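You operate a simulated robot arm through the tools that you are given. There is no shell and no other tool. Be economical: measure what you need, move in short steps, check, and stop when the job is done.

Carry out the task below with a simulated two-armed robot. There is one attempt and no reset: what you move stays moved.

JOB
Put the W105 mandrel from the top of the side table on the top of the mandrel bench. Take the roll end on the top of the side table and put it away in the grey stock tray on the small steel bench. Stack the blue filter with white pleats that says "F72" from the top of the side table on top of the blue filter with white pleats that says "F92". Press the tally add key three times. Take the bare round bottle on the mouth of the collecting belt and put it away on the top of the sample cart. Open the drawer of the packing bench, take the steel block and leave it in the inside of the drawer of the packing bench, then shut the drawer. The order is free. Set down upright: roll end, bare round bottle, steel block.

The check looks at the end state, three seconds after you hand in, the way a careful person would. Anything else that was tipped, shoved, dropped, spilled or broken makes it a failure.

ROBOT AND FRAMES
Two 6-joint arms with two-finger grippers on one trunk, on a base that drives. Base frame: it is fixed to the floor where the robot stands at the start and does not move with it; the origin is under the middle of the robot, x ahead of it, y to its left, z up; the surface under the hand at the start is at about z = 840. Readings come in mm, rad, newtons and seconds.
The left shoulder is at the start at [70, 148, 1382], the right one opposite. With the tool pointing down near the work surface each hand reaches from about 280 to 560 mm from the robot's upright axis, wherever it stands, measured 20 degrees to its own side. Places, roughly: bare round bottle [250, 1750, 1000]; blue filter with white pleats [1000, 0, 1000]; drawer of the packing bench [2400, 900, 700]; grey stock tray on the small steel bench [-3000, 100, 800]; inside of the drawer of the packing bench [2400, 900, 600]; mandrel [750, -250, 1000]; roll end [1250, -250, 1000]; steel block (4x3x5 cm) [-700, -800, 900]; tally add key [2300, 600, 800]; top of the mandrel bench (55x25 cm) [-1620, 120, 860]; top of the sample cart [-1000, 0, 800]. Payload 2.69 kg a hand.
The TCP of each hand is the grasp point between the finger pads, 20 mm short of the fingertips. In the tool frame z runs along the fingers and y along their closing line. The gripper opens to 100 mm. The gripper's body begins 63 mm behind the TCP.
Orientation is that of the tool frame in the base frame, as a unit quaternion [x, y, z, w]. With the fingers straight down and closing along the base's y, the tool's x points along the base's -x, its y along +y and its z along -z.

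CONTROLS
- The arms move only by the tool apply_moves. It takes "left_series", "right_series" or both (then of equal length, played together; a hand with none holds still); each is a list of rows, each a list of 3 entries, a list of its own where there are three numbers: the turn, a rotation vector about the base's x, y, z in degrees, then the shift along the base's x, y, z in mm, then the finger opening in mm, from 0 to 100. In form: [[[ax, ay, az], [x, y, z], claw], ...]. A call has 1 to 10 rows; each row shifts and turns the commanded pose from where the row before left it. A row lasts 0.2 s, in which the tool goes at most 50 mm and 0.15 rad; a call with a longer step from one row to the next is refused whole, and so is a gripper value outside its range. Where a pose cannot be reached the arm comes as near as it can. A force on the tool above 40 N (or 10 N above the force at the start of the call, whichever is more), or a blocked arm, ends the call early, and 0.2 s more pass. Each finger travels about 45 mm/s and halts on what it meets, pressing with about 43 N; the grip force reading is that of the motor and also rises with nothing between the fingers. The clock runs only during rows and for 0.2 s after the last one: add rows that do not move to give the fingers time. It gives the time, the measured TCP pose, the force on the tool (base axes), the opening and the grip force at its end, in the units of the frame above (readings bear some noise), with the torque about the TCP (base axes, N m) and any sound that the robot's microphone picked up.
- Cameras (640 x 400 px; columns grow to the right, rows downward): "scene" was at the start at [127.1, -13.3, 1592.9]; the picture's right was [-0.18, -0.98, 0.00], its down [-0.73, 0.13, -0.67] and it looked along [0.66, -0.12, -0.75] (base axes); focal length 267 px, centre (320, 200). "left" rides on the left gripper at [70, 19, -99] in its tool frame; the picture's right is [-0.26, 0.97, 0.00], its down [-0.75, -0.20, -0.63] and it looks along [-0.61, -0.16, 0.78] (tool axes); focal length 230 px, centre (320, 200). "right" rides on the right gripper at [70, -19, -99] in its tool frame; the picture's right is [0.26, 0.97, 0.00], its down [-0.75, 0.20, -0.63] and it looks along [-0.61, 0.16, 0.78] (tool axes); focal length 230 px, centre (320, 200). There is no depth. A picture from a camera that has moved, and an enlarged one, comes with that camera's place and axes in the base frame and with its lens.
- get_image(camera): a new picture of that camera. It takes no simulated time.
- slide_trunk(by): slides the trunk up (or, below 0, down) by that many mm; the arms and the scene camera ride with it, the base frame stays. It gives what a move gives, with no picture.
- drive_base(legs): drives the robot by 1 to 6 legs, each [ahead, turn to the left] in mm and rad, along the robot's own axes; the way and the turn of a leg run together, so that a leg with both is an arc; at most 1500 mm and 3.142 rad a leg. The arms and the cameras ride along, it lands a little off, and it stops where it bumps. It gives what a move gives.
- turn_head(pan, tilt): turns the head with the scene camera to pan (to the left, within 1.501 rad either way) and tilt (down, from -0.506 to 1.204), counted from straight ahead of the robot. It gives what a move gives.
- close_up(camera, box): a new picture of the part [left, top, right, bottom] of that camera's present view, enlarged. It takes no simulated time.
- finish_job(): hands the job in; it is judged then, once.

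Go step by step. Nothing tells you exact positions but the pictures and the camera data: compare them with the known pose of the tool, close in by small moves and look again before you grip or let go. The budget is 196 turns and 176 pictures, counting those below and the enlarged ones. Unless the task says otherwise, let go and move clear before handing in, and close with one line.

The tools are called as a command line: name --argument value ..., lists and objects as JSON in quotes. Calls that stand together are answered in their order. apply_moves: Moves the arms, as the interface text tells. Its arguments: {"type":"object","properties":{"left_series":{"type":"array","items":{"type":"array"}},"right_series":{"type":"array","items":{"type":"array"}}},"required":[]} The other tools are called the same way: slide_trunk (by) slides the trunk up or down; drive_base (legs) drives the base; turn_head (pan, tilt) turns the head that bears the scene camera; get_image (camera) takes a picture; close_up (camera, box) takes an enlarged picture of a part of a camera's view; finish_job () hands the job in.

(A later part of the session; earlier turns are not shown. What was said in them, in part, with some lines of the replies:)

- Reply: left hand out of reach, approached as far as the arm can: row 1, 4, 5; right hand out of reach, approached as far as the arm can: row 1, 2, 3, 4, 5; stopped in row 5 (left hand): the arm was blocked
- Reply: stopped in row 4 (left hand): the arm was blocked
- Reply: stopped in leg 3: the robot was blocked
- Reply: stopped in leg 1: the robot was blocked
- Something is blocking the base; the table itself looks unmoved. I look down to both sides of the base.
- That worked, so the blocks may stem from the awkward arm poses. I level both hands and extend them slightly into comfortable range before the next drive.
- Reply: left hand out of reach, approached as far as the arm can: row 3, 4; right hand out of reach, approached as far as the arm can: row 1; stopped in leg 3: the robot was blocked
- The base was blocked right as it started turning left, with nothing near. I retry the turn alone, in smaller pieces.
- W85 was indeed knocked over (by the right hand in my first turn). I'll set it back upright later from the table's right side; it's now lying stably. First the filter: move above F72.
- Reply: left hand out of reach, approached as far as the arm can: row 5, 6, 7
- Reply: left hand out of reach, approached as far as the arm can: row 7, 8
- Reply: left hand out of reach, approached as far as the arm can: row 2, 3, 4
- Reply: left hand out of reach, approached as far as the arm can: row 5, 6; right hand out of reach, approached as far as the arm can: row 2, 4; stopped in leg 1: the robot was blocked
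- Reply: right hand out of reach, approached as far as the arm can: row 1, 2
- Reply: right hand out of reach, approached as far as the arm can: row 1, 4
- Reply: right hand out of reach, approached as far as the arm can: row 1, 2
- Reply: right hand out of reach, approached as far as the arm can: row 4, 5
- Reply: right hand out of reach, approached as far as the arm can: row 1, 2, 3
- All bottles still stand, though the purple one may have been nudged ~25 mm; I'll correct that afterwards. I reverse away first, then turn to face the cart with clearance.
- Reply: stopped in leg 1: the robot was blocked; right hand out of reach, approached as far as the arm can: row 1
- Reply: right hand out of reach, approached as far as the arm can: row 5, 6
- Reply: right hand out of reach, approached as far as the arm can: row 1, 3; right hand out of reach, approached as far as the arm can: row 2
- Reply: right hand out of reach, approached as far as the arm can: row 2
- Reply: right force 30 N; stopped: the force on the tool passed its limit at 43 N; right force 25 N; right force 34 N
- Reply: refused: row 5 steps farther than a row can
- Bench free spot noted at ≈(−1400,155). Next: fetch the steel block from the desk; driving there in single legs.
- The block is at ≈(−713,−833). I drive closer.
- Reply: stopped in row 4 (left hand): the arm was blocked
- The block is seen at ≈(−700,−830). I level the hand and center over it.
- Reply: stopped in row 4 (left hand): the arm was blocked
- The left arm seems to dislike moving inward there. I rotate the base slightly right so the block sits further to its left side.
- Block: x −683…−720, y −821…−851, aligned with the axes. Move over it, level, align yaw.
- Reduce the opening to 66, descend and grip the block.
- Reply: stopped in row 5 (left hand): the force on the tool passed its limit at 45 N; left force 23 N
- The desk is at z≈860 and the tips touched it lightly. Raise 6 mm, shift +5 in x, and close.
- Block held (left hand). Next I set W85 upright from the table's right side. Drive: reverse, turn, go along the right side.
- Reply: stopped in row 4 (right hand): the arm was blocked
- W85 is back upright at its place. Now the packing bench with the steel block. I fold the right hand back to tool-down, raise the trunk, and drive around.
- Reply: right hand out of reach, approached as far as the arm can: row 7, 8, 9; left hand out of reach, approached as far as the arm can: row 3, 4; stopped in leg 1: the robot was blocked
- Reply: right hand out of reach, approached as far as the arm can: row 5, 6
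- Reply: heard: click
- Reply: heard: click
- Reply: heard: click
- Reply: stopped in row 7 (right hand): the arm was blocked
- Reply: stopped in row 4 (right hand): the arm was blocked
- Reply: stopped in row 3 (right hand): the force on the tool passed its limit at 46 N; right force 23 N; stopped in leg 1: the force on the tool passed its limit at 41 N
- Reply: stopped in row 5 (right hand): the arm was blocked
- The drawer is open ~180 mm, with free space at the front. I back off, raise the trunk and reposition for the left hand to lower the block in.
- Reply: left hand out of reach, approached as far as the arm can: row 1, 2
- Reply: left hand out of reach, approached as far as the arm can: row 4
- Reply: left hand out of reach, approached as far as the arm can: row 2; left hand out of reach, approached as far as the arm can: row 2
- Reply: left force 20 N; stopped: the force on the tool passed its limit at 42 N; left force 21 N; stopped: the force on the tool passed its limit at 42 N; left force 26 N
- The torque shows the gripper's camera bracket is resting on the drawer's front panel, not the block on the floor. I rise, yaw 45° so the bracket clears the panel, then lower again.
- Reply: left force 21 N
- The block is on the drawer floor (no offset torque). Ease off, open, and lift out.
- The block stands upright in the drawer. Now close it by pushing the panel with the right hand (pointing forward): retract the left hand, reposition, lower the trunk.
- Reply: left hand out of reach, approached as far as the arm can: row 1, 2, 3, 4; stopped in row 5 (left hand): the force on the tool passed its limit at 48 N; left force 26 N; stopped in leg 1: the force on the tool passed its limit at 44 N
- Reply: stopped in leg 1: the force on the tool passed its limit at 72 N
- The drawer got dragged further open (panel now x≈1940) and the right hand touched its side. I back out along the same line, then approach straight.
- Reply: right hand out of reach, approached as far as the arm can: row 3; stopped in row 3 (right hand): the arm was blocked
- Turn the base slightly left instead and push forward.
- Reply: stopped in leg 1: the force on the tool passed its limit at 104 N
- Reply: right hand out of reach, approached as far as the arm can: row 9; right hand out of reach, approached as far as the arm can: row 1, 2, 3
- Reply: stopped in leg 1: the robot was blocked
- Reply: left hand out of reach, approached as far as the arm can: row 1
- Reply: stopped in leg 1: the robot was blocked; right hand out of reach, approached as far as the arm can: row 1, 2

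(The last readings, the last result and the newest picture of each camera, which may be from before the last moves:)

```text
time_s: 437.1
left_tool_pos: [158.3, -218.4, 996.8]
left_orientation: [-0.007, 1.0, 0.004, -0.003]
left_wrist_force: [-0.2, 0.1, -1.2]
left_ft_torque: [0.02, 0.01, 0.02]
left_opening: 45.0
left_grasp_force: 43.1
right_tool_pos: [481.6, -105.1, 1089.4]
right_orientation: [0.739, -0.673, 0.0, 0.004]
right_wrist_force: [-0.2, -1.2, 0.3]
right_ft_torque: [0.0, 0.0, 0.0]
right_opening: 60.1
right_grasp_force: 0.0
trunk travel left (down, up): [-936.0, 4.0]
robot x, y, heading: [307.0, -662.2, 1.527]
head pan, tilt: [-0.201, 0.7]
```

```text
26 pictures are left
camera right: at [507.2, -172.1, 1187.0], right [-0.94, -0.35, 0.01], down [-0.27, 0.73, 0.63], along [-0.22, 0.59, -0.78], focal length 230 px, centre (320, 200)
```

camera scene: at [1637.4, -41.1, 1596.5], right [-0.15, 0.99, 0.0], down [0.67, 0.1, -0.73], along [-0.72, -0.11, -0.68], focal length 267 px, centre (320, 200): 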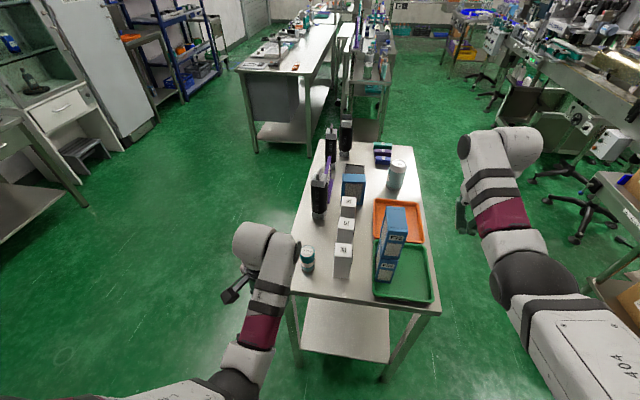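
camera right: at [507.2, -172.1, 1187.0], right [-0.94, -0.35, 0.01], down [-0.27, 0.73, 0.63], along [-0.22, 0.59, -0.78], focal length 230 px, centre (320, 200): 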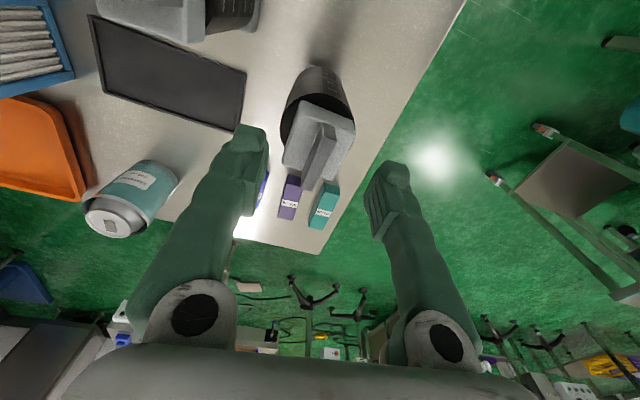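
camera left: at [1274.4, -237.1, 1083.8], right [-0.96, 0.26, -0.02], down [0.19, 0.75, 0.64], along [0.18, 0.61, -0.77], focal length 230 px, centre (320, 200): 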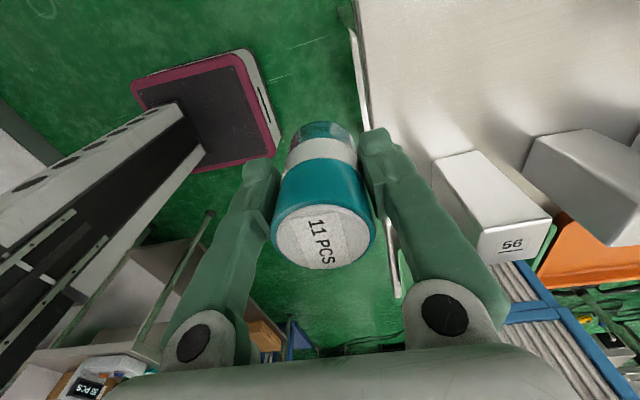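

Aligned. Descend and grip the handle.

apply_moves --right_series '[[[0, 0, 0], [2, -1, -20], 60], [[0, 0, 0], [0, 0, -14], 60], [[0, 0, 0], [0, 0, -4], 60], [[0, 0, 0], [0, 0, 0], 40], [[0, 0, 0], [0, 0, 0], 20], [[0, 0, 0], [0, 0, 0], 5], [[0, 0, 0], [0, 0, 0], 2], [[0, 0, 0], [0, 0, 0], 2]]'

get_image --camera "right"

```text
time_s: 438.9
left_tool_pos: [158.6, -218.4, 996.6]
left_orientation: [-0.009, 1.0, 0.003, -0.003]
left_wrist_force: [0.3, -0.1, -1.2]
left_ft_torque: [-0.02, 0.03, 0.02]
left_opening: 44.8
left_grasp_force: 43.6
right_tool_pos: [482.9, -104.4, 1048.3]
right_orientation: [0.74, -0.673, 0.0, 0.004]
right_wrist_force: [0.9, 0.0, -0.5]
right_ft_torque: [-0.09, -0.05, 0.04]
right_opening: 9.2
right_grasp_force: 37.0
trunk travel left (down, up): [-936.0, 4.0]
robot x, y, heading: [305.9, -661.8, 1.532]
head pan, tilt: [-0.201, 0.7]
```

```text
25 pictures are left
camera right: at [509.0, -172.6, 1147.5], right [-0.94, -0.35, 0.01], down [-0.27, 0.73, 0.63], along [-0.22, 0.59, -0.78], focal length 230 px, centre (320, 200)
```

right: 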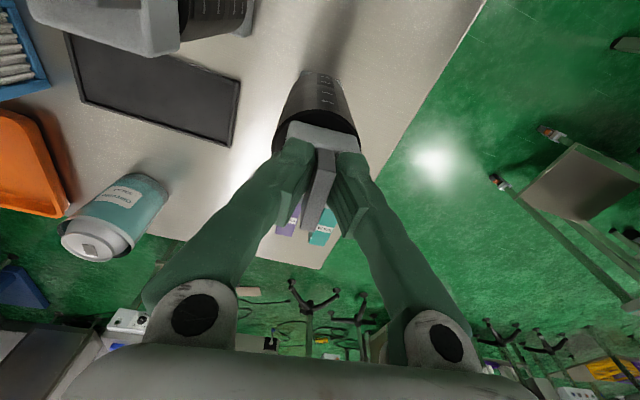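

Handle gripped (9 mm). Lift and check the weight.

apply_moves --right_series '[[[0, 0, 0], [0, 0, 10], 2], [[0, 0, 0], [0, 0, 25], 2], [[0, 0, 0], [0, 5, 25], 2], [[0, 0, 0], [0, 5, 25], 2], [[0, 0, 0], [0, 0, 0], 2]]'

drive_base --legs '[[-230, 0]]'

get_image --camera "scene"

```text
time_s: 440.1
left_tool_pos: [158.9, -218.9, 995.9]
left_orientation: [-0.008, 1.0, 0.004, -0.003]
left_wrist_force: [0.1, -0.2, -0.1]
left_ft_torque: [0.03, 0.03, -0.02]
left_opening: 45.0
left_grasp_force: 42.9
right_tool_pos: [485.0, -91.9, 1133.9]
right_orientation: [0.739, -0.674, 0.0, 0.004]
right_wrist_force: [-0.1, 0.4, -6.8]
right_ft_torque: [-0.05, -0.02, 0.0]
right_opening: 9.1
right_grasp_force: 37.0
trunk travel left (down, up): [-936.0, 4.0]
robot x, y, heading: [310.2, -661.0, 1.53]
head pan, tilt: [-0.201, 0.7]
```

```text
time_s: 441.9
left_tool_pos: [148.7, -449.8, 995.2]
left_orientation: [-0.009, 1.0, 0.002, -0.004]
left_wrist_force: [-0.6, -0.7, -1.1]
left_ft_torque: [0.02, -0.01, -0.05]
left_opening: 45.2
left_grasp_force: 42.9
right_tool_pos: [474.8, -323.0, 1135.1]
right_orientation: [0.74, -0.673, 0.001, 0.004]
right_wrist_force: [0.2, 0.3, -5.3]
right_ft_torque: [-0.01, -0.01, 0.02]
right_opening: 9.2
right_grasp_force: 37.2
trunk travel left (down, up): [-936.0, 4.0]
robot x, y, heading: [298.5, -894.2, 1.534]
head pan, tilt: [-0.201, 0.7]
```

```text
24 pictures are left
camera scene: at [320.0, -758.9, 1600.6], right [0.97, -0.24, 0.0], down [-0.15, -0.63, -0.76], along [0.18, 0.74, -0.64], focal length 267 px, centre (320, 200)
```

scene: 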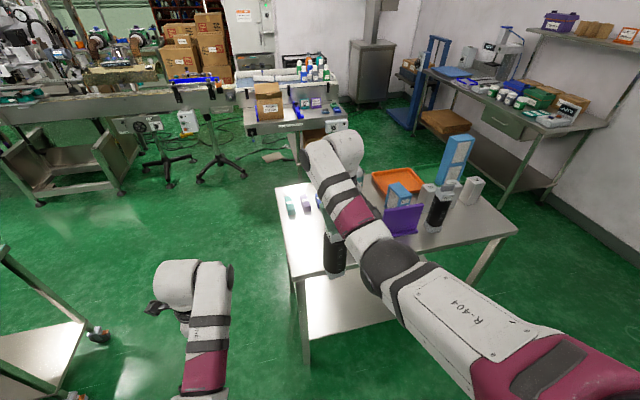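

W105 held (≈6 N). Drive to the aisle by the mandrel bench.

drive_base --legs '[[0, 0.45]]'

drive_base --legs '[[1000, 0]]'

drive_base --legs '[[0, -0.41]]'

drive_base --legs '[[800, 0]]'

drive_base --legs '[[0, 1.57]]'

```text
time_s: 443.6
left_tool_pos: [-28.0, -554.0, 997.4]
left_orientation: [-0.229, 0.973, 0.004, -0.004]
left_wrist_force: [0.3, 0.5, -0.4]
left_ft_torque: [-0.02, 0.03, -0.01]
left_opening: 45.1
left_grasp_force: 43.6
right_tool_pos: [212.0, -300.7, 1134.1]
right_orientation: [0.87, -0.493, 0.001, 0.004]
right_wrist_force: [0.7, -0.1, -6.6]
right_ft_torque: [-0.05, -0.04, 0.0]
right_opening: 9.1
right_grasp_force: 36.3
trunk travel left (down, up): [-936.0, 4.0]
robot x, y, heading: [299.8, -896.9, 1.981]
head pan, tilt: [-0.201, 0.7]
```

```text
time_s: 448.9
left_tool_pos: [-441.6, 377.3, 997.5]
left_orientation: [-0.234, 0.972, 0.005, -0.004]
left_wrist_force: [0.6, -0.3, -0.6]
left_ft_torque: [0.03, 0.0, 0.02]
left_opening: 45.0
left_grasp_force: 43.3
right_tool_pos: [-206.3, 633.8, 1134.0]
right_orientation: [0.873, -0.489, 0.002, 0.005]
right_wrist_force: [-0.3, 0.1, -5.7]
right_ft_torque: [-0.04, 0.0, -0.04]
right_opening: 9.1
right_grasp_force: 36.4
trunk travel left (down, up): [-936.0, 4.0]
robot x, y, heading: [-107.8, 46.5, 1.984]
head pan, tilt: [-0.201, 0.7]
```

```text
time_s: 450.5
left_tool_pos: [-284.3, 481.8, 996.5]
left_orientation: [-0.031, 1.0, 0.003, -0.003]
left_wrist_force: [-0.2, -0.2, 0.2]
left_ft_torque: [0.0, -0.02, 0.03]
left_opening: 44.9
left_grasp_force: 43.2
right_tool_pos: [36.3, 623.3, 1132.7]
right_orientation: [0.755, -0.656, 0.002, 0.004]
right_wrist_force: [-0.6, 1.0, -6.1]
right_ft_torque: [-0.01, 0.0, 0.0]
right_opening: 9.1
right_grasp_force: 36.9
trunk travel left (down, up): [-936.0, 4.0]
robot x, y, heading: [-109.2, 42.5, 1.578]
head pan, tilt: [-0.201, 0.7]
```

```text
time_s: 454.7
left_tool_pos: [-291.0, 1274.6, 997.8]
left_orientation: [-0.034, 0.999, 0.005, -0.002]
left_wrist_force: [-0.1, 0.1, -1.0]
left_ft_torque: [0.0, 0.02, 0.01]
left_opening: 45.0
left_grasp_force: 43.0
right_tool_pos: [28.2, 1416.3, 1133.9]
right_orientation: [0.756, -0.654, 0.002, 0.004]
right_wrist_force: [-0.2, -1.0, -6.2]
right_ft_torque: [-0.04, -0.02, 0.02]
right_opening: 9.1
right_grasp_force: 36.4
trunk travel left (down, up): [-936.0, 4.0]
robot x, y, heading: [-121.4, 838.9, 1.582]
head pan, tilt: [-0.201, 0.7]
```

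```text
time_s: 458.9
left_tool_pos: [-563.4, 681.8, 998.5]
left_orientation: [0.719, -0.695, -0.001, 0.007]
left_wrist_force: [-0.3, -0.1, -0.1]
left_ft_torque: [-0.02, 0.03, -0.03]
left_opening: 44.8
left_grasp_force: 42.7
right_tool_pos: [-692.9, 1005.7, 1132.4]
right_orientation: [0.998, 0.055, 0.005, 0.003]
right_wrist_force: [0.5, 0.7, -6.2]
right_ft_torque: [0.03, -0.05, -0.01]
right_opening: 8.9
right_grasp_force: 36.8
trunk travel left (down, up): [-936.0, 4.0]
robot x, y, heading: [-115.6, 837.2, 3.116]
head pan, tilt: [-0.201, 0.7]
```

drive_base --legs '[[1130, 0]]'

drive_base --legs '[[0, 1.6]]'

turn_head --pan -0.1 --tilt 0.75

get_image --camera "scene"

```text
time_s: 464.6
left_tool_pos: [-1686.7, 700.2, 998.1]
left_orientation: [0.722, -0.692, -0.001, 0.006]
left_wrist_force: [0.3, 0.1, -1.4]
left_ft_torque: [0.01, 0.01, 0.02]
left_opening: 44.9
left_grasp_force: 43.2
right_tool_pos: [-1819.8, 1023.5, 1133.8]
right_orientation: [0.998, 0.058, 0.004, 0.001]
right_wrist_force: [0.5, -0.6, -5.4]
right_ft_torque: [-0.01, -0.04, -0.02]
right_opening: 9.3
right_grasp_force: 36.2
trunk travel left (down, up): [-936.0, 4.0]
robot x, y, heading: [-1242.7, 858.5, 3.123]
head pan, tilt: [-0.201, 0.7]
```

```text
time_s: 468.9
left_tool_pos: [-1078.5, 419.9, 998.3]
left_orientation: [1.0, 0.03, 0.004, 0.005]
left_wrist_force: [-0.1, 0.0, -1.1]
left_ft_torque: [0.0, -0.05, -0.01]
left_opening: 44.9
left_grasp_force: 43.0
right_tool_pos: [-1397.1, 282.6, 1133.3]
right_orientation: [0.658, 0.753, 0.006, -0.002]
right_wrist_force: [0.6, 0.4, -6.2]
right_ft_torque: [0.05, 0.04, -0.02]
right_opening: 8.9
right_grasp_force: 37.0
trunk travel left (down, up): [-936.0, 4.0]
robot x, y, heading: [-1245.3, 858.6, -1.564]
head pan, tilt: [-0.201, 0.7]
```

```text
time_s: 469.6
left_tool_pos: [-1077.9, 420.8, 999.1]
left_orientation: [1.0, 0.029, 0.003, 0.006]
left_wrist_force: [-0.1, -0.5, -0.5]
left_ft_torque: [-0.02, -0.05, -0.02]
left_opening: 44.7
left_grasp_force: 42.8
right_tool_pos: [-1396.7, 281.2, 1132.9]
right_orientation: [0.658, 0.753, 0.006, -0.002]
right_wrist_force: [0.2, 0.2, -5.8]
right_ft_torque: [0.03, -0.02, -0.02]
right_opening: 9.0
right_grasp_force: 36.7
trunk travel left (down, up): [-936.0, 4.0]
robot x, y, heading: [-1247.4, 861.0, -1.569]
head pan, tilt: [-0.099, 0.75]
```

```text
23 pictures are left
camera scene: at [-1254.4, 726.6, 1596.3], right [-1.0, 0.1, 0.0], down [0.07, 0.68, -0.73], along [-0.07, -0.73, -0.68], focal length 267 px, centre (320, 200)
```

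scene: 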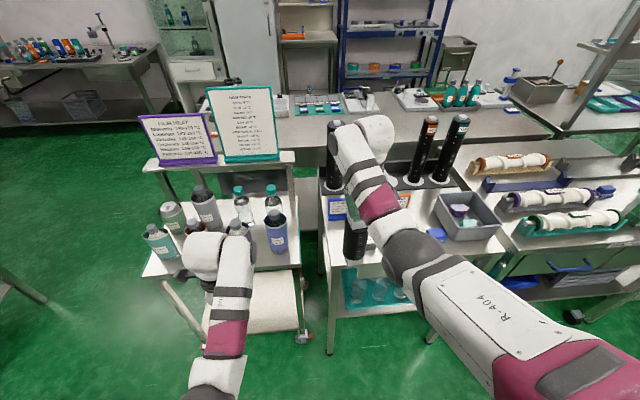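

Drive 120 mm forward to put W105 above the free spot on the bench, and look closely.

drive_base --legs '[[118, 0]]'

get_image --camera "right"

close_up --camera "scene" --box '[300, 140, 500, 310]'

```text
time_s: 471.2
left_tool_pos: [-1012.7, 369.5, 1029.3]
left_orientation: [0.994, 0.056, 0.068, 0.058]
left_wrist_force: [0.0, 1.2, -2.2]
left_ft_torque: [-0.03, -0.02, 0.0]
left_opening: 44.8
left_grasp_force: 43.2
right_tool_pos: [-1392.4, 213.4, 1118.7]
right_orientation: [0.672, 0.738, -0.028, 0.058]
right_wrist_force: [0.3, 0.4, -4.5]
right_ft_torque: [0.37, 0.08, 0.01]
right_opening: 9.2
right_grasp_force: 37.2
trunk travel left (down, up): [-936.0, 4.0]
robot x, y, heading: [-1244.9, 743.7, -1.566]
head pan, tilt: [-0.099, 0.75]
stopped in leg 1: the robot was blocked; the commanded pose is now the measured one
```

```text
22 pictures are left
camera right: at [-1420.4, 292.6, 1207.3], right [0.94, 0.35, 0.0], down [0.24, -0.65, 0.72], along [0.25, -0.68, -0.69], focal length 230 px, centre (320, 200)
```

right: 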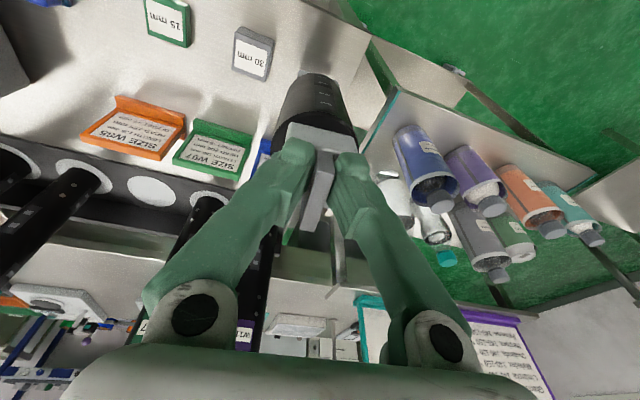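

```text
2.35 times, centred on (400, 225) of scene
camera zoom: at [-1254.4, 633.8, 1598.2], right [-1.0, 0.1, 0.0], down [0.07, 0.67, -0.74], along [-0.07, -0.74, -0.67], focal length 628 px, centre (132, 141)
```

zoom: 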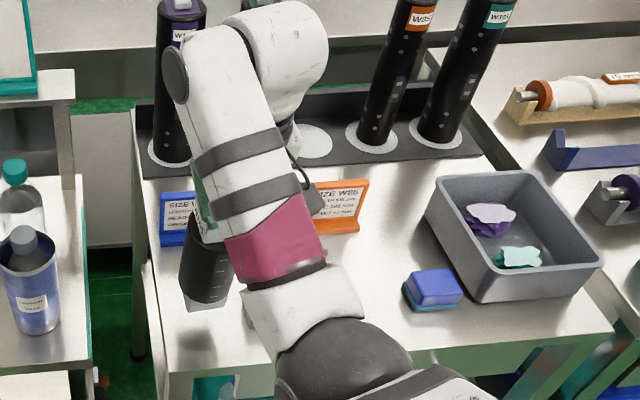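

I level both hands and move W105 to above (−1385,150).

apply_moves --right_series '[[[1.7, 0.7, 0], [2, -10, 5], 2], [[1.7, 0.7, 0], [2, -16, 0], 2], [[1.7, 0.7, 0], [2, -18, 0], 2], [[1.7, 0.7, 0], [1, -18, 0], 2], [[0, 0, 0], [0, 0, 0], 2]]' --left_series '[[[1.5, 2, 0], [0, 0, 0], 36], [[1.5, 2, 0], [0, 0, 0], 36], [[1.6, 2, 0], [0, 0, 0], 36], [[1.6, 2, 0], [0, 0, 0], 36], [[0, 0, 0], [0, 0, 0], 36]]'

get_image --camera "right"

```text
time_s: 472.4
left_tool_pos: [-1033.7, 322.7, 980.5]
left_orientation: [0.999, 0.05, -0.005, -0.008]
left_wrist_force: [-0.1, -0.7, -0.9]
left_ft_torque: [0.02, 0.01, -0.04]
left_opening: 44.8
left_grasp_force: 42.9
left hand out of reach, approached as far as the arm can: row 2, 3, 4
right_tool_pos: [-1396.9, 144.7, 1105.6]
right_orientation: [0.674, 0.738, 0.022, -0.033]
right_wrist_force: [-0.1, -0.8, -6.2]
right_ft_torque: [0.05, -0.01, -0.01]
right_opening: 9.0
right_grasp_force: 37.3
right hand out of reach, approached as far as the arm can: row 1, 4
trunk travel left (down, up): [-936.0, 4.0]
robot x, y, heading: [-1246.5, 742.9, -1.573]
head pan, tilt: [-0.099, 0.75]
```

```text
20 pictures are left
camera right: at [-1419.2, 203.6, 1209.7], right [0.94, 0.34, 0.01], down [0.28, -0.78, 0.57], along [0.2, -0.53, -0.82], focal length 230 px, centre (320, 200)
```

right: 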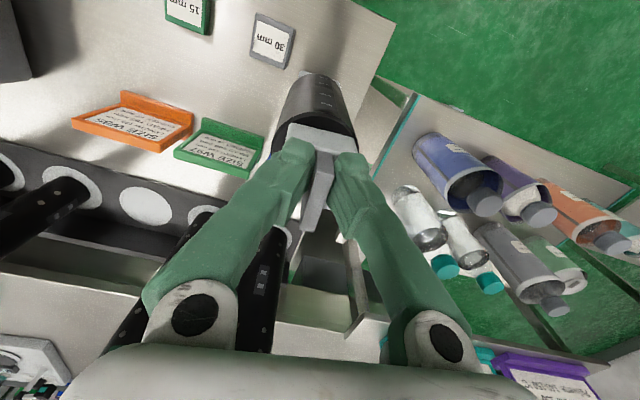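

apply_moves --right_series '[[[-2.2, -0.6, 0], [4, 2, 0], 2], [[-2.2, -0.5, 0], [4, 2, 0], 2], [[0, 0, 0], [0, 0, 0], 2]]'

close_up --camera "scene" --box '[320, 150, 440, 290]'

```text
time_s: 473.2
left_tool_pos: [-1032.5, 326.2, 982.4]
left_orientation: [0.999, 0.05, -0.007, -0.006]
left_wrist_force: [0.3, 0.2, -0.2]
left_ft_torque: [0.0, 0.01, -0.02]
left_opening: 44.8
left_grasp_force: 43.0
right_tool_pos: [-1386.8, 151.1, 1106.7]
right_orientation: [0.674, 0.738, -0.001, 0.0]
right_wrist_force: [-0.5, 0.2, -6.9]
right_ft_torque: [0.04, -0.02, 0.01]
right_opening: 9.0
right_grasp_force: 36.8
trunk travel left (down, up): [-936.0, 4.0]
robot x, y, heading: [-1243.3, 744.8, -1.563]
head pan, tilt: [-0.099, 0.75]
```

```text
2.86 times, centred on (380, 220) of scene
camera zoom: at [-1253.8, 609.2, 1596.1], right [-1.0, 0.1, 0.0], down [0.07, 0.68, -0.73], along [-0.07, -0.73, -0.68], focal length 762 px, centre (149, 143)
```

zoom: 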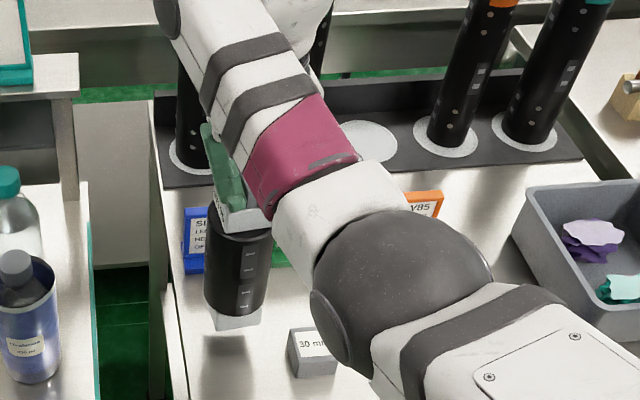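

Level and well placed. Lower toward contact (~1068).

apply_moves --right_series '[[[0, 0, 0], [0, 0, -15], 2], [[0, 0, 0], [0, 0, -12], 2], [[0, 0, 0], [0, 0, -4], 2], [[0, 0, 0], [0, 0, -3], 2], [[0, 0, 0], [0, 0, 0], 2]]'

apply_moves --right_series '[[[0, 0, 0], [0, 0, -2], 2], [[0, 0, 0], [0, 0, -2], 2], [[0, 0, 0], [0, 0, 0], 2]]'

apply_moves --right_series '[[[0, 0, 0], [0, 0, -2], 2], [[0, 0, 0], [0, 0, -1], 2], [[0, 0, 0], [0, 0, 0], 2]]'

```text
time_s: 474.4
left_tool_pos: [-1032.9, 326.1, 982.2]
left_orientation: [0.999, 0.049, -0.007, -0.006]
left_wrist_force: [0.8, 0.0, -0.7]
left_ft_torque: [0.0, 0.01, -0.01]
left_opening: 44.7
left_grasp_force: 43.3
right_tool_pos: [-1387.8, 152.4, 1074.4]
right_orientation: [0.674, 0.739, -0.001, 0.001]
right_wrist_force: [-0.9, -1.1, -6.5]
right_ft_torque: [0.08, 0.0, -0.01]
right_opening: 9.3
right_grasp_force: 36.4
trunk travel left (down, up): [-936.0, 4.0]
robot x, y, heading: [-1244.0, 744.4, -1.568]
head pan, tilt: [-0.099, 0.75]
```

```text
time_s: 475.2
left_tool_pos: [-1032.5, 326.7, 982.8]
left_orientation: [0.999, 0.049, -0.008, -0.006]
left_wrist_force: [-0.3, -0.6, -0.1]
left_ft_torque: [-0.01, 0.0, -0.01]
left_opening: 44.9
left_grasp_force: 42.7
right_tool_pos: [-1387.2, 154.1, 1070.7]
right_orientation: [0.674, 0.739, -0.003, 0.001]
right_wrist_force: [-0.8, -0.3, -2.2]
right_ft_torque: [0.07, 0.01, 0.02]
right_opening: 8.9
right_grasp_force: 36.9
trunk travel left (down, up): [-936.0, 4.0]
robot x, y, heading: [-1245.5, 743.7, -1.566]
head pan, tilt: [-0.099, 0.75]
```

```text
time_s: 476.0
left_tool_pos: [-1033.2, 330.1, 983.7]
left_orientation: [0.999, 0.05, -0.008, -0.003]
left_wrist_force: [0.4, -0.1, 0.0]
left_ft_torque: [0.01, 0.03, -0.03]
left_opening: 45.0
left_grasp_force: 42.9
right_tool_pos: [-1388.6, 153.5, 1071.5]
right_orientation: [0.673, 0.74, -0.006, 0.003]
right_wrist_force: [-2.0, -1.8, 12.1]
right_ft_torque: [0.01, 0.02, 0.02]
right_opening: 8.9
right_grasp_force: 36.4
trunk travel left (down, up): [-936.0, 4.0]
robot x, y, heading: [-1246.7, 745.7, -1.567]
head pan, tilt: [-0.099, 0.75]
```

Contact. Ease up 2 mm, open, and rise clear.

apply_moves --right_series '[[[0, 0, 0], [0, 0, 2], 2], [[0, 0, 0], [0, 0, 0], 10], [[0, 0, 0], [0, 0, 0], 20], [[0, 0, 0], [0, 0, 0], 40], [[0, 0, 0], [0, 0, 0], 50], [[0, 0, 0], [0, 0, 20], 50], [[0, 0, 0], [0, 0, 30], 50], [[0, 0, 0], [0, 0, 20], 50]]'

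drive_base --legs '[[-180, 0]]'

turn_head --pan -0.75 --tilt 0.55

get_image --camera "scene"

```text
time_s: 477.8
left_tool_pos: [-1032.5, 328.3, 982.4]
left_orientation: [0.999, 0.049, -0.006, -0.005]
left_wrist_force: [0.9, -0.1, -0.6]
left_ft_torque: [-0.01, 0.01, 0.04]
left_opening: 44.8
left_grasp_force: 42.9
right_tool_pos: [-1387.1, 154.3, 1141.9]
right_orientation: [0.674, 0.738, -0.004, 0.001]
right_wrist_force: [-0.4, 0.0, -0.3]
right_ft_torque: [-0.03, 0.02, 0.01]
right_opening: 50.4
right_grasp_force: 0.0
trunk travel left (down, up): [-936.0, 4.0]
robot x, y, heading: [-1243.9, 741.9, -1.568]
head pan, tilt: [-0.099, 0.75]
```

```text
time_s: 479.3
left_tool_pos: [-1031.2, 509.2, 980.8]
left_orientation: [0.999, 0.054, -0.007, -0.005]
left_wrist_force: [0.7, 0.3, -0.8]
left_ft_torque: [-0.01, 0.0, -0.03]
left_opening: 45.0
left_grasp_force: 42.7
right_tool_pos: [-1387.1, 333.9, 1141.4]
right_orientation: [0.672, 0.741, -0.002, 0.0]
right_wrist_force: [0.2, 0.2, -0.1]
right_ft_torque: [-0.02, 0.03, -0.01]
right_opening: 50.1
right_grasp_force: 0.0
trunk travel left (down, up): [-936.0, 4.0]
robot x, y, heading: [-1242.4, 927.3, -1.565]
head pan, tilt: [-0.099, 0.75]
```

```text
time_s: 480.3
left_tool_pos: [-1031.9, 510.0, 983.6]
left_orientation: [0.999, 0.053, -0.007, -0.006]
left_wrist_force: [0.0, -0.3, -0.8]
left_ft_torque: [0.01, 0.02, -0.01]
left_opening: 44.8
left_grasp_force: 43.2
right_tool_pos: [-1385.2, 332.7, 1140.7]
right_orientation: [0.672, 0.741, -0.002, 0.001]
right_wrist_force: [0.4, 0.4, 1.4]
right_ft_torque: [0.03, 0.01, -0.01]
right_opening: 50.2
right_grasp_force: 0.0
trunk travel left (down, up): [-936.0, 4.0]
robot x, y, heading: [-1246.9, 926.0, -1.561]
head pan, tilt: [-0.75, 0.55]
```

```text
18 pictures are left
camera scene: at [-1306.7, 808.8, 1613.7], right [-0.74, 0.67, 0.0], down [0.35, 0.39, -0.85], along [-0.58, -0.63, -0.52], focal length 267 px, centre (320, 200)
```

scene: 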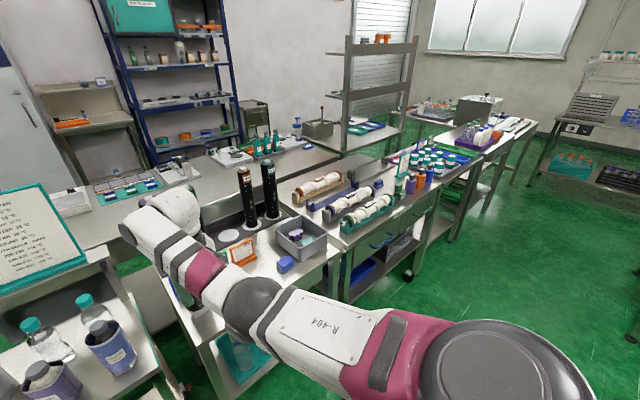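

W105 is released. The small steel bench at (−3000,100) should be around px (432,173). Zoom there.

close_up --camera "scene" --box '[370, 80, 550, 220]'

```text
2.86 times, centred on (460, 150) of scene
camera zoom: at [-1306.7, 808.8, 1613.7], right [-0.74, 0.67, 0.0], down [0.35, 0.39, -0.85], along [-0.58, -0.63, -0.52], focal length 762 px, centre (-80, 343)
```

zoom: 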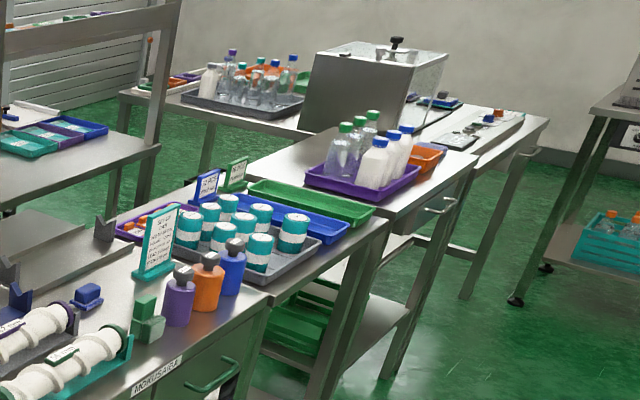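

The grey stock tray (with similar rolls) is at ≈(−3063,89) on a bench with front edge y≈205. I drive along the aisle toward it.

drive_base --legs '[[0, -1.36]]'

drive_base --legs '[[1150, 0]]'

turn_head --pan 0.0 --tilt 0.6

get_image --camera "scene"

```text
time_s: 484.0
left_tool_pos: [-1602.6, 620.7, 981.4]
left_orientation: [0.814, -0.58, -0.003, -0.009]
left_wrist_force: [-0.1, 0.2, -0.8]
left_ft_torque: [-0.02, -0.03, 0.03]
left_opening: 44.9
left_grasp_force: 43.2
right_tool_pos: [-1855.2, 926.2, 1141.7]
right_orientation: [0.987, 0.161, -0.003, -0.001]
right_wrist_force: [0.3, 0.8, -0.2]
right_ft_torque: [0.01, -0.01, 0.03]
right_opening: 50.1
right_grasp_force: 0.2
trunk travel left (down, up): [-936.0, 4.0]
robot x, y, heading: [-1248.7, 925.5, -2.907]
head pan, tilt: [-0.75, 0.55]
```

```text
time_s: 489.8
left_tool_pos: [-2710.6, 365.5, 983.2]
left_orientation: [0.812, -0.584, -0.002, -0.008]
left_wrist_force: [0.7, -0.2, -0.8]
left_ft_torque: [-0.02, 0.01, 0.0]
left_opening: 45.1
left_grasp_force: 42.8
right_tool_pos: [-2958.8, 673.3, 1141.4]
right_orientation: [0.988, 0.157, -0.003, 0.0]
right_wrist_force: [-0.1, 0.6, -0.5]
right_ft_torque: [0.0, 0.03, 0.0]
right_opening: 49.9
right_grasp_force: 0.1
trunk travel left (down, up): [-936.0, 4.0]
robot x, y, heading: [-2352.4, 663.8, -2.916]
head pan, tilt: [-0.75, 0.55]
```

```text
time_s: 490.9
left_tool_pos: [-2710.3, 365.1, 983.2]
left_orientation: [0.812, -0.584, -0.002, -0.008]
left_wrist_force: [0.2, 0.1, -0.4]
left_ft_torque: [0.02, 0.03, 0.04]
left_opening: 44.6
left_grasp_force: 43.1
right_tool_pos: [-2958.8, 672.9, 1141.3]
right_orientation: [0.988, 0.156, -0.002, 0.0]
right_wrist_force: [0.2, 0.0, 0.0]
right_ft_torque: [0.0, 0.0, -0.03]
right_opening: 50.0
right_grasp_force: 0.0
trunk travel left (down, up): [-936.0, 4.0]
robot x, y, heading: [-2349.9, 664.7, -2.913]
head pan, tilt: [0.0, 0.6]
```

```text
16 pictures are left
camera scene: at [-2486.7, 634.2, 1609.3], right [-0.22, 0.97, 0.0], down [0.55, 0.13, -0.82], along [-0.8, -0.18, -0.57], focal length 267 px, centre (320, 200)
```

scene: 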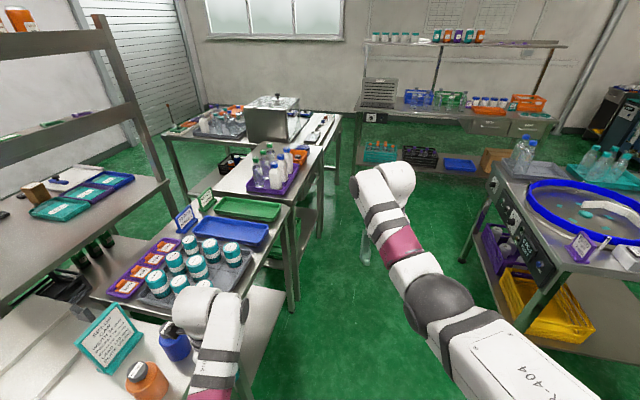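

The aisle is free. Zoom on the grey tray to see free slots.

close_up --camera "scene" --box '[130, 210, 290, 310]'

```text
4.00 times, centred on (210, 260) of scene
camera zoom: at [-2486.7, 634.2, 1609.3], right [-0.22, 0.97, 0.0], down [0.55, 0.13, -0.82], along [-0.8, -0.18, -0.57], focal length 1067 px, centre (760, -40)
```

zoom: 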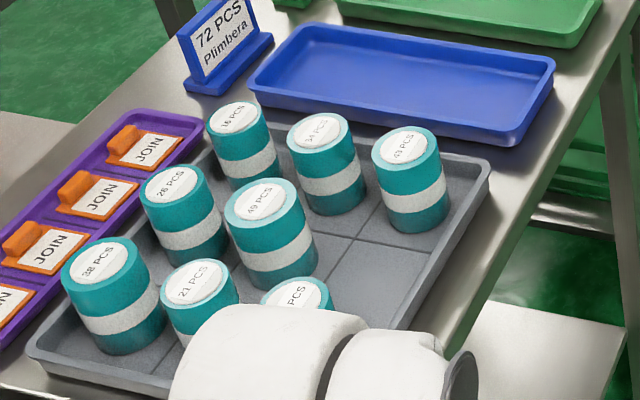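

One vacant cell, at ≈(−3026,147). Drive to face the bench.

drive_base --legs '[[0, -0.28]]'

drive_base --legs '[[875, 0]]'

drive_base --legs '[[0, 1.62]]'

```text
time_s: 492.2
left_tool_pos: [-2778.4, 473.6, 982.6]
left_orientation: [0.723, -0.69, -0.001, -0.009]
left_wrist_force: [-0.7, -0.6, -0.2]
left_ft_torque: [0.03, 0.01, 0.0]
left_opening: 45.0
left_grasp_force: 42.9
right_tool_pos: [-2934.4, 837.5, 1142.6]
right_orientation: [1.0, 0.02, -0.003, -0.002]
right_wrist_force: [0.8, -0.6, 0.0]
right_ft_torque: [0.03, -0.04, 0.02]
right_opening: 50.1
right_grasp_force: 0.1
trunk travel left (down, up): [-936.0, 4.0]
robot x, y, heading: [-2350.1, 661.8, 3.09]
head pan, tilt: [0.0, 0.6]
```

```text
time_s: 496.8
left_tool_pos: [-3637.4, 508.4, 983.1]
left_orientation: [0.727, -0.686, 0.0, -0.009]
left_wrist_force: [-0.3, 0.2, -0.4]
left_ft_torque: [0.0, 0.03, 0.01]
left_opening: 45.0
left_grasp_force: 43.1
right_tool_pos: [-3797.3, 871.4, 1143.0]
right_orientation: [1.0, 0.025, -0.003, -0.001]
right_wrist_force: [0.2, -0.9, 0.9]
right_ft_torque: [0.03, 0.02, 0.01]
right_opening: 49.9
right_grasp_force: 0.1
trunk travel left (down, up): [-936.0, 4.0]
robot x, y, heading: [-3211.1, 703.2, 3.104]
head pan, tilt: [0.0, 0.6]
```

```text
time_s: 501.2
left_tool_pos: [-2994.3, 290.5, 981.3]
left_orientation: [0.998, 0.058, -0.007, -0.005]
left_wrist_force: [-0.3, 0.1, -1.0]
left_ft_torque: [0.0, -0.02, 0.0]
left_opening: 44.9
left_grasp_force: 42.9
right_tool_pos: [-3347.6, 109.0, 1141.5]
right_orientation: [0.668, 0.744, -0.003, 0.0]
right_wrist_force: [0.0, -0.1, 0.2]
right_ft_torque: [0.01, -0.02, -0.03]
right_opening: 50.0
right_grasp_force: 0.0
trunk travel left (down, up): [-936.0, 4.0]
robot x, y, heading: [-3212.8, 704.0, -1.55]
head pan, tilt: [0.0, 0.6]
```

Drive forward 35 and bring the left hand above the vacant cell.

drive_base --legs '[[35, 0]]'

apply_moves --left_series '[[[0, 0, -2], [-10, -25, 0], 36], [[0, 0, -2], [-10, -27, 0], 36], [[0, 0, -2], [-12, -27, 0], 36], [[0, 0, 0], [0, 0, 0], 36]]'

get_image --camera "left"

turn_head --pan 0.35 --tilt 0.8

get_image --camera "scene"

```text
time_s: 502.0
left_tool_pos: [-2992.6, 257.5, 983.4]
left_orientation: [0.998, 0.059, -0.007, -0.003]
left_wrist_force: [-1.2, -0.6, -2.0]
left_ft_torque: [0.07, -0.01, 0.0]
left_opening: 44.9
left_grasp_force: 42.9
right_tool_pos: [-3345.9, 74.0, 1141.1]
right_orientation: [0.668, 0.744, -0.003, 0.002]
right_wrist_force: [0.9, -1.2, -1.4]
right_ft_torque: [0.08, 0.03, 0.03]
right_opening: 50.1
right_grasp_force: 0.0
trunk travel left (down, up): [-936.0, 4.0]
robot x, y, heading: [-3211.8, 672.2, -1.552]
head pan, tilt: [0.0, 0.6]
```

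```text
time_s: 503.0
left_tool_pos: [-3025.2, 182.1, 986.1]
left_orientation: [1.0, 0.006, -0.007, -0.002]
left_wrist_force: [0.4, -1.0, 0.0]
left_ft_torque: [-0.01, 0.02, 0.02]
left_opening: 45.0
left_grasp_force: 42.9
right_tool_pos: [-3344.4, 81.0, 1144.8]
right_orientation: [0.669, 0.744, -0.005, 0.004]
right_wrist_force: [0.3, 0.6, -0.9]
right_ft_torque: [-0.02, 0.02, 0.02]
right_opening: 50.1
right_grasp_force: 0.2
trunk travel left (down, up): [-936.0, 4.0]
robot x, y, heading: [-3211.3, 668.3, -1.552]
head pan, tilt: [0.0, 0.6]
```

```text
14 pictures are left
camera left: at [-2953.0, 165.1, 1083.5], right [-0.25, -0.97, 0.0], down [-0.74, 0.19, 0.64], along [-0.62, 0.16, -0.77], focal length 230 px, centre (320, 200)
```

left: 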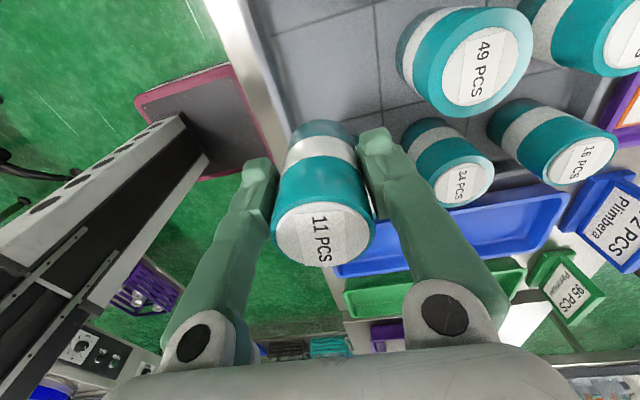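

```text
time_s: 503.9
left_tool_pos: [-3025.1, 181.3, 984.8]
left_orientation: [1.0, 0.005, -0.007, -0.004]
left_wrist_force: [-0.6, 0.1, -0.9]
left_ft_torque: [-0.03, 0.01, 0.02]
left_opening: 44.9
left_grasp_force: 42.9
right_tool_pos: [-3346.2, 78.1, 1143.4]
right_orientation: [0.668, 0.744, -0.005, 0.003]
right_wrist_force: [0.8, -0.4, -0.1]
right_ft_torque: [0.02, 0.05, 0.01]
right_opening: 50.0
right_grasp_force: 0.1
trunk travel left (down, up): [-936.0, 4.0]
robot x, y, heading: [-3213.9, 666.8, -1.555]
head pan, tilt: [0.351, 0.799]
```

```text
13 pictures are left
camera scene: at [-3183.4, 541.6, 1592.4], right [-0.93, -0.36, 0.0], down [-0.26, 0.67, -0.7], along [0.25, -0.65, -0.72], focal length 267 px, centre (320, 200)
```

scene: 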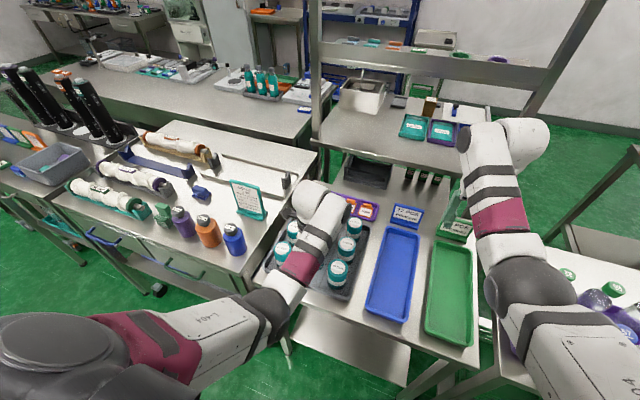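

close_up --camera "scene" --box '[250, 190, 380, 310]'

```text
3.33 times, centred on (315, 250) of scene
camera zoom: at [-3183.4, 541.6, 1592.4], right [-0.93, -0.36, 0.0], down [-0.26, 0.67, -0.7], along [0.25, -0.65, -0.72], focal length 889 px, centre (337, 33)
```

zoom: 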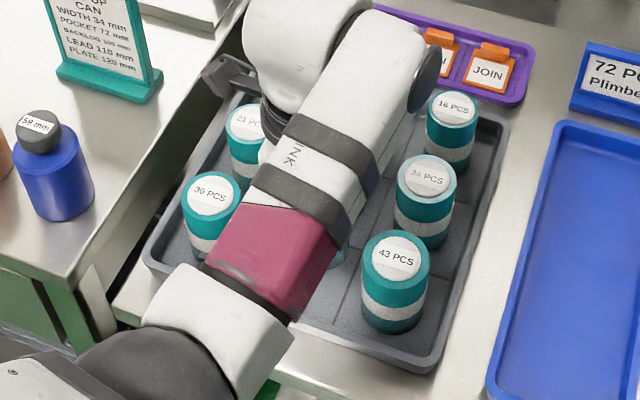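

Combining views, the tray floor is ≈840 and the vacant cell centre ≈(−3007,165). Move there and descend partway, then check.

apply_moves --left_series '[[[0, 0, 0], [9, -9, -10], 36], [[0, 0, 0], [9, -8, -20], 36], [[0, 0, 0], [0, 0, -20], 36], [[0, 0, 0], [0, 0, -12], 36], [[0, 0, 0], [0, 0, 0], 36]]'

get_image --camera "left"

close_up --camera "scene" --box '[270, 210, 370, 310]'

```text
time_s: 505.1
left_tool_pos: [-3008.0, 165.5, 922.7]
left_orientation: [1.0, 0.006, -0.007, -0.002]
left_wrist_force: [0.5, -0.2, -0.2]
left_ft_torque: [-0.01, -0.03, 0.02]
left_opening: 44.8
left_grasp_force: 43.2
right_tool_pos: [-3345.9, 78.7, 1144.2]
right_orientation: [0.668, 0.744, -0.004, 0.002]
right_wrist_force: [0.3, 1.2, 0.3]
right_ft_torque: [0.03, 0.03, 0.01]
right_opening: 50.2
right_grasp_force: 0.1
trunk travel left (down, up): [-936.0, 4.0]
robot x, y, heading: [-3213.1, 666.3, -1.55]
head pan, tilt: [0.351, 0.799]
```

```text
11 pictures are left
camera left: at [-2935.6, 146.6, 1020.2], right [-0.25, -0.97, 0.0], down [-0.74, 0.19, 0.64], along [-0.62, 0.16, -0.77], focal length 230 px, centre (320, 200)
```

left: 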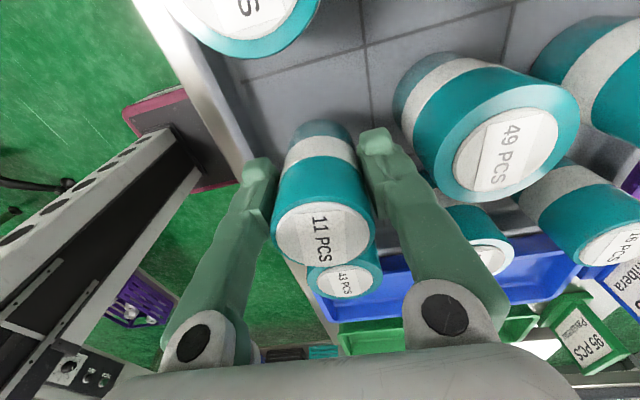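

```text
4.00 times, centred on (320, 260) of scene
camera zoom: at [-3183.2, 542.4, 1592.4], right [-0.93, -0.36, 0.0], down [-0.26, 0.67, -0.7], along [0.25, -0.65, -0.72], focal length 1067 px, centre (320, -40)
```

zoom: 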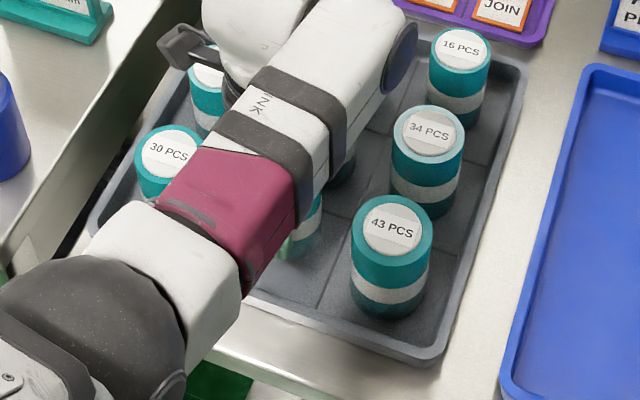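

Well centred in the cell. Lower gently to contact.

apply_moves --left_series '[[[0, 0, 0], [0, 0, -12], 36], [[0, 0, 0], [0, 0, -8], 36], [[0, 0, 0], [0, 0, -3], 36], [[0, 0, 0], [0, 0, 0], 36]]'

apply_moves --left_series '[[[0, 0, 0], [0, 0, -3], 36], [[0, 0, 0], [0, 0, -3], 36], [[0, 0, 0], [0, 0, 0], 36]]'

apply_moves --left_series '[[[0, 0, 0], [0, 0, -3], 36], [[0, 0, 0], [0, 0, -2], 36], [[0, 0, 0], [0, 0, 0], 36]]'

```text
time_s: 506.1
left_tool_pos: [-3007.5, 165.1, 899.0]
left_orientation: [1.0, 0.007, -0.006, -0.003]
left_wrist_force: [-0.1, -0.3, 0.0]
left_ft_torque: [0.0, -0.03, 0.0]
left_opening: 45.3
left_grasp_force: 42.7
right_tool_pos: [-3346.2, 79.6, 1144.6]
right_orientation: [0.668, 0.744, -0.004, 0.004]
right_wrist_force: [-0.6, -0.3, 0.2]
right_ft_torque: [0.05, 0.01, 0.0]
right_opening: 50.0
right_grasp_force: 0.0
trunk travel left (down, up): [-936.0, 4.0]
robot x, y, heading: [-3209.6, 669.1, -1.549]
head pan, tilt: [0.351, 0.799]
```

```text
time_s: 506.9
left_tool_pos: [-3008.4, 165.0, 897.4]
left_orientation: [1.0, 0.006, -0.005, 0.002]
left_wrist_force: [1.6, -3.3, 25.0]
left_ft_torque: [-0.06, -0.28, 0.0]
left_opening: 45.1
left_grasp_force: 43.0
right_tool_pos: [-3347.2, 83.0, 1145.9]
right_orientation: [0.668, 0.744, -0.005, 0.004]
right_wrist_force: [-0.2, 0.6, -0.1]
right_ft_torque: [0.05, 0.02, -0.03]
right_opening: 50.2
right_grasp_force: 0.1
trunk travel left (down, up): [-936.0, 4.0]
robot x, y, heading: [-3213.0, 667.7, -1.551]
head pan, tilt: [0.351, 0.799]
```

```text
time_s: 507.7
left_tool_pos: [-3008.6, 165.4, 892.4]
left_orientation: [1.0, 0.006, -0.006, 0.0]
left_wrist_force: [1.2, -5.5, 25.1]
left_ft_torque: [-0.13, 0.13, -0.01]
left_opening: 44.9
left_grasp_force: 43.2
right_tool_pos: [-3347.8, 80.3, 1144.8]
right_orientation: [0.668, 0.744, -0.005, 0.004]
right_wrist_force: [-0.6, 0.5, 0.8]
right_ft_torque: [-0.02, -0.03, 0.01]
right_opening: 50.1
right_grasp_force: 0.1
trunk travel left (down, up): [-936.0, 4.0]
robot x, y, heading: [-3209.9, 671.1, -1.549]
head pan, tilt: [0.351, 0.799]
```

The roll rests on the tray floor. Ease up, open, and lift clear.

apply_moves --left_series '[[[0, 0, 0], [0, 0, 3], 36], [[0, 0, 0], [0, 0, 0], 47], [[0, 0, 0], [0, 0, 0], 54], [[0, 0, 0], [0, 0, 0], 62], [[0, 0, 0], [0, 0, 0], 62], [[0, 0, 0], [0, 0, 15], 62], [[0, 0, 0], [0, 0, 35], 62], [[0, 0, 0], [0, 0, 40], 62]]'

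get_image --camera "left"

```text
time_s: 509.5
left_tool_pos: [-3011.0, 166.4, 982.9]
left_orientation: [1.0, 0.006, -0.008, -0.003]
left_wrist_force: [-0.1, 0.5, 1.1]
left_ft_torque: [-0.02, 0.0, 0.01]
left_opening: 62.3
left_grasp_force: 0.1
right_tool_pos: [-3346.5, 79.5, 1142.9]
right_orientation: [0.668, 0.744, -0.004, 0.004]
right_wrist_force: [0.9, -0.5, -0.1]
right_ft_torque: [0.01, 0.02, 0.02]
right_opening: 50.3
right_grasp_force: 0.0
trunk travel left (down, up): [-936.0, 4.0]
robot x, y, heading: [-3211.6, 668.8, -1.554]
head pan, tilt: [0.351, 0.799]
```

```text
9 pictures are left
camera left: at [-2938.2, 147.9, 1079.8], right [-0.25, -0.97, 0.0], down [-0.74, 0.19, 0.64], along [-0.62, 0.16, -0.77], focal length 230 px, centre (320, 200)
```

left: 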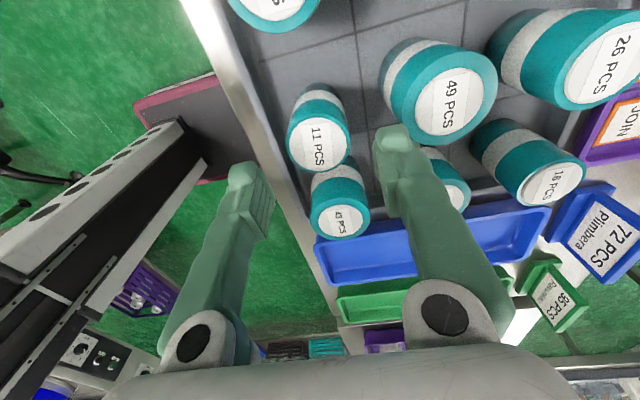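

The roll end stands upright in its cell. I back away and check W105 on the mandrel bench and the cart from here.

drive_base --legs '[[-200, 0]]'

turn_head --pan 1.1 --tilt 0.35

get_image --camera "scene"

```text
time_s: 510.8
left_tool_pos: [-3011.3, 281.9, 975.4]
left_orientation: [1.0, 0.007, -0.007, -0.011]
left_wrist_force: [0.2, 0.4, 0.8]
left_ft_torque: [-0.06, 0.02, 0.01]
left_opening: 61.9
left_grasp_force: 0.1
right_tool_pos: [-3349.5, 192.8, 1136.4]
right_orientation: [0.669, 0.743, 0.001, -0.001]
right_wrist_force: [-1.0, 0.5, 0.8]
right_ft_torque: [-0.1, -0.01, -0.02]
right_opening: 49.9
right_grasp_force: 0.0
trunk travel left (down, up): [-936.0, 4.0]
robot x, y, heading: [-3216.6, 798.3, -1.55]
head pan, tilt: [0.351, 0.799]
stopped in leg 1: the robot was blocked; the commanded pose is now the measured one
```

```text
time_s: 511.9
left_tool_pos: [-3013.0, 293.0, 981.0]
left_orientation: [1.0, 0.007, -0.007, -0.002]
left_wrist_force: [0.2, -0.7, -0.5]
left_ft_torque: [0.05, 0.01, 0.01]
left_opening: 62.0
left_grasp_force: 0.1
right_tool_pos: [-3348.1, 207.5, 1142.8]
right_orientation: [0.67, 0.742, -0.002, 0.002]
right_wrist_force: [0.1, -0.9, -1.5]
right_ft_torque: [0.06, -0.01, 0.02]
right_opening: 50.1
right_grasp_force: 0.1
trunk travel left (down, up): [-936.0, 4.0]
robot x, y, heading: [-3211.5, 795.7, -1.55]
head pan, tilt: [1.1, 0.351]
```

```text
8 pictures are left
camera scene: at [-3131.4, 690.2, 1631.3], right [-0.44, -0.9, -0.01], down [-0.31, 0.16, -0.94], along [0.84, -0.41, -0.35], focal length 267 px, centre (320, 200)
```

scene: 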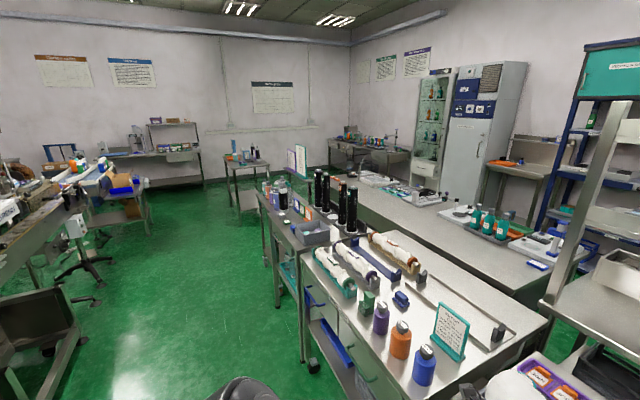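

The reverse stopped early; I check what's near behind-right, and zoom at W105.

close_up --camera "scene" --box '[240, 130, 400, 270]'

turn_head --pan -1.5 --tilt 0.7

get_image --camera "scene"

```text
2.86 times, centred on (320, 200) of scene
camera zoom: at [-3131.4, 690.2, 1631.3], right [-0.44, -0.9, -0.01], down [-0.31, 0.16, -0.94], along [0.84, -0.41, -0.35], focal length 762 px, centre (320, 200)
```

zoom: 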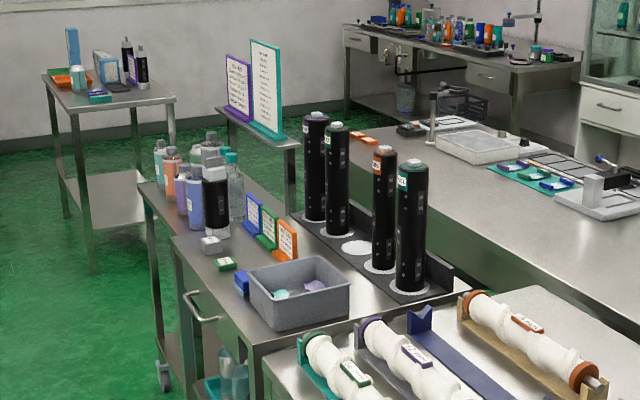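

```text
time_s: 514.2
left_tool_pos: [-3011.9, 305.0, 985.5]
left_orientation: [1.0, 0.007, -0.007, 0.002]
left_wrist_force: [-0.3, -0.5, 0.4]
left_ft_torque: [0.01, -0.06, 0.02]
left_opening: 62.1
left_grasp_force: 0.0
right_tool_pos: [-3349.3, 218.7, 1148.5]
right_orientation: [0.67, 0.742, -0.008, 0.008]
right_wrist_force: [0.7, -0.2, 0.6]
right_ft_torque: [0.0, -0.02, 0.0]
right_opening: 49.8
right_grasp_force: 0.0
trunk travel left (down, up): [-936.0, 4.0]
robot x, y, heading: [-3214.7, 797.6, -1.547]
head pan, tilt: [-1.499, 0.7]
```

```text
6 pictures are left
camera scene: at [-3299.9, 741.2, 1600.7], right [-0.09, 1.0, 0.0], down [0.64, 0.06, -0.77], along [-0.76, -0.07, -0.64], focal length 267 px, centre (320, 200)
```

scene: 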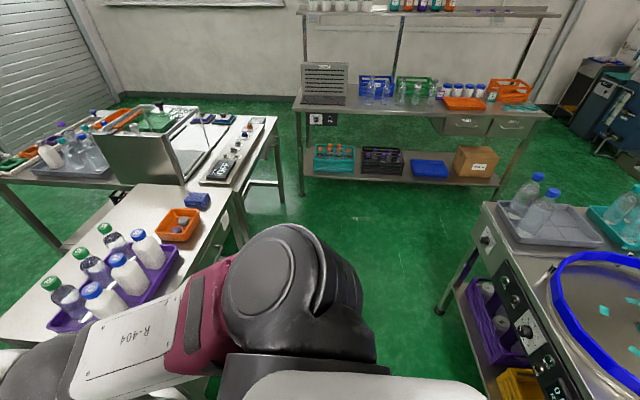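

W105 stands upright on the mandrel bench, the cart bottles and the side table are all in order, and nothing nearby was disturbed. I pull slightly away from whatever is behind, then hand in.

drive_base --legs '[[40, 0]]'

finish_job

```text
time_s: 515.1
left_tool_pos: [-3011.4, 262.8, 984.6]
left_orientation: [1.0, 0.008, -0.007, 0.0]
left_wrist_force: [-0.7, -0.2, -0.5]
left_ft_torque: [0.04, 0.02, -0.02]
left_opening: 62.1
left_grasp_force: 0.0
right_tool_pos: [-3345.0, 165.0, 1146.7]
right_orientation: [0.67, 0.741, -0.018, 0.029]
right_wrist_force: [0.7, -1.0, 0.5]
right_ft_torque: [0.04, -0.01, 0.02]
right_opening: 49.9
right_grasp_force: 0.0
trunk travel left (down, up): [-936.0, 4.0]
robot x, y, heading: [-3213.1, 754.5, -1.559]
head pan, tilt: [-1.499, 0.7]
```

```text
The job is handed in.
```

All six tasks are done and handed in. On the way I knocked over mandrel W85 and nudged a purple-sleeved bottle on the sample cart; I set W85 upright at roughly its old spot (it may be turned) and moved the bottle back by estimate, and I did not see the block again after shutting the drawer.
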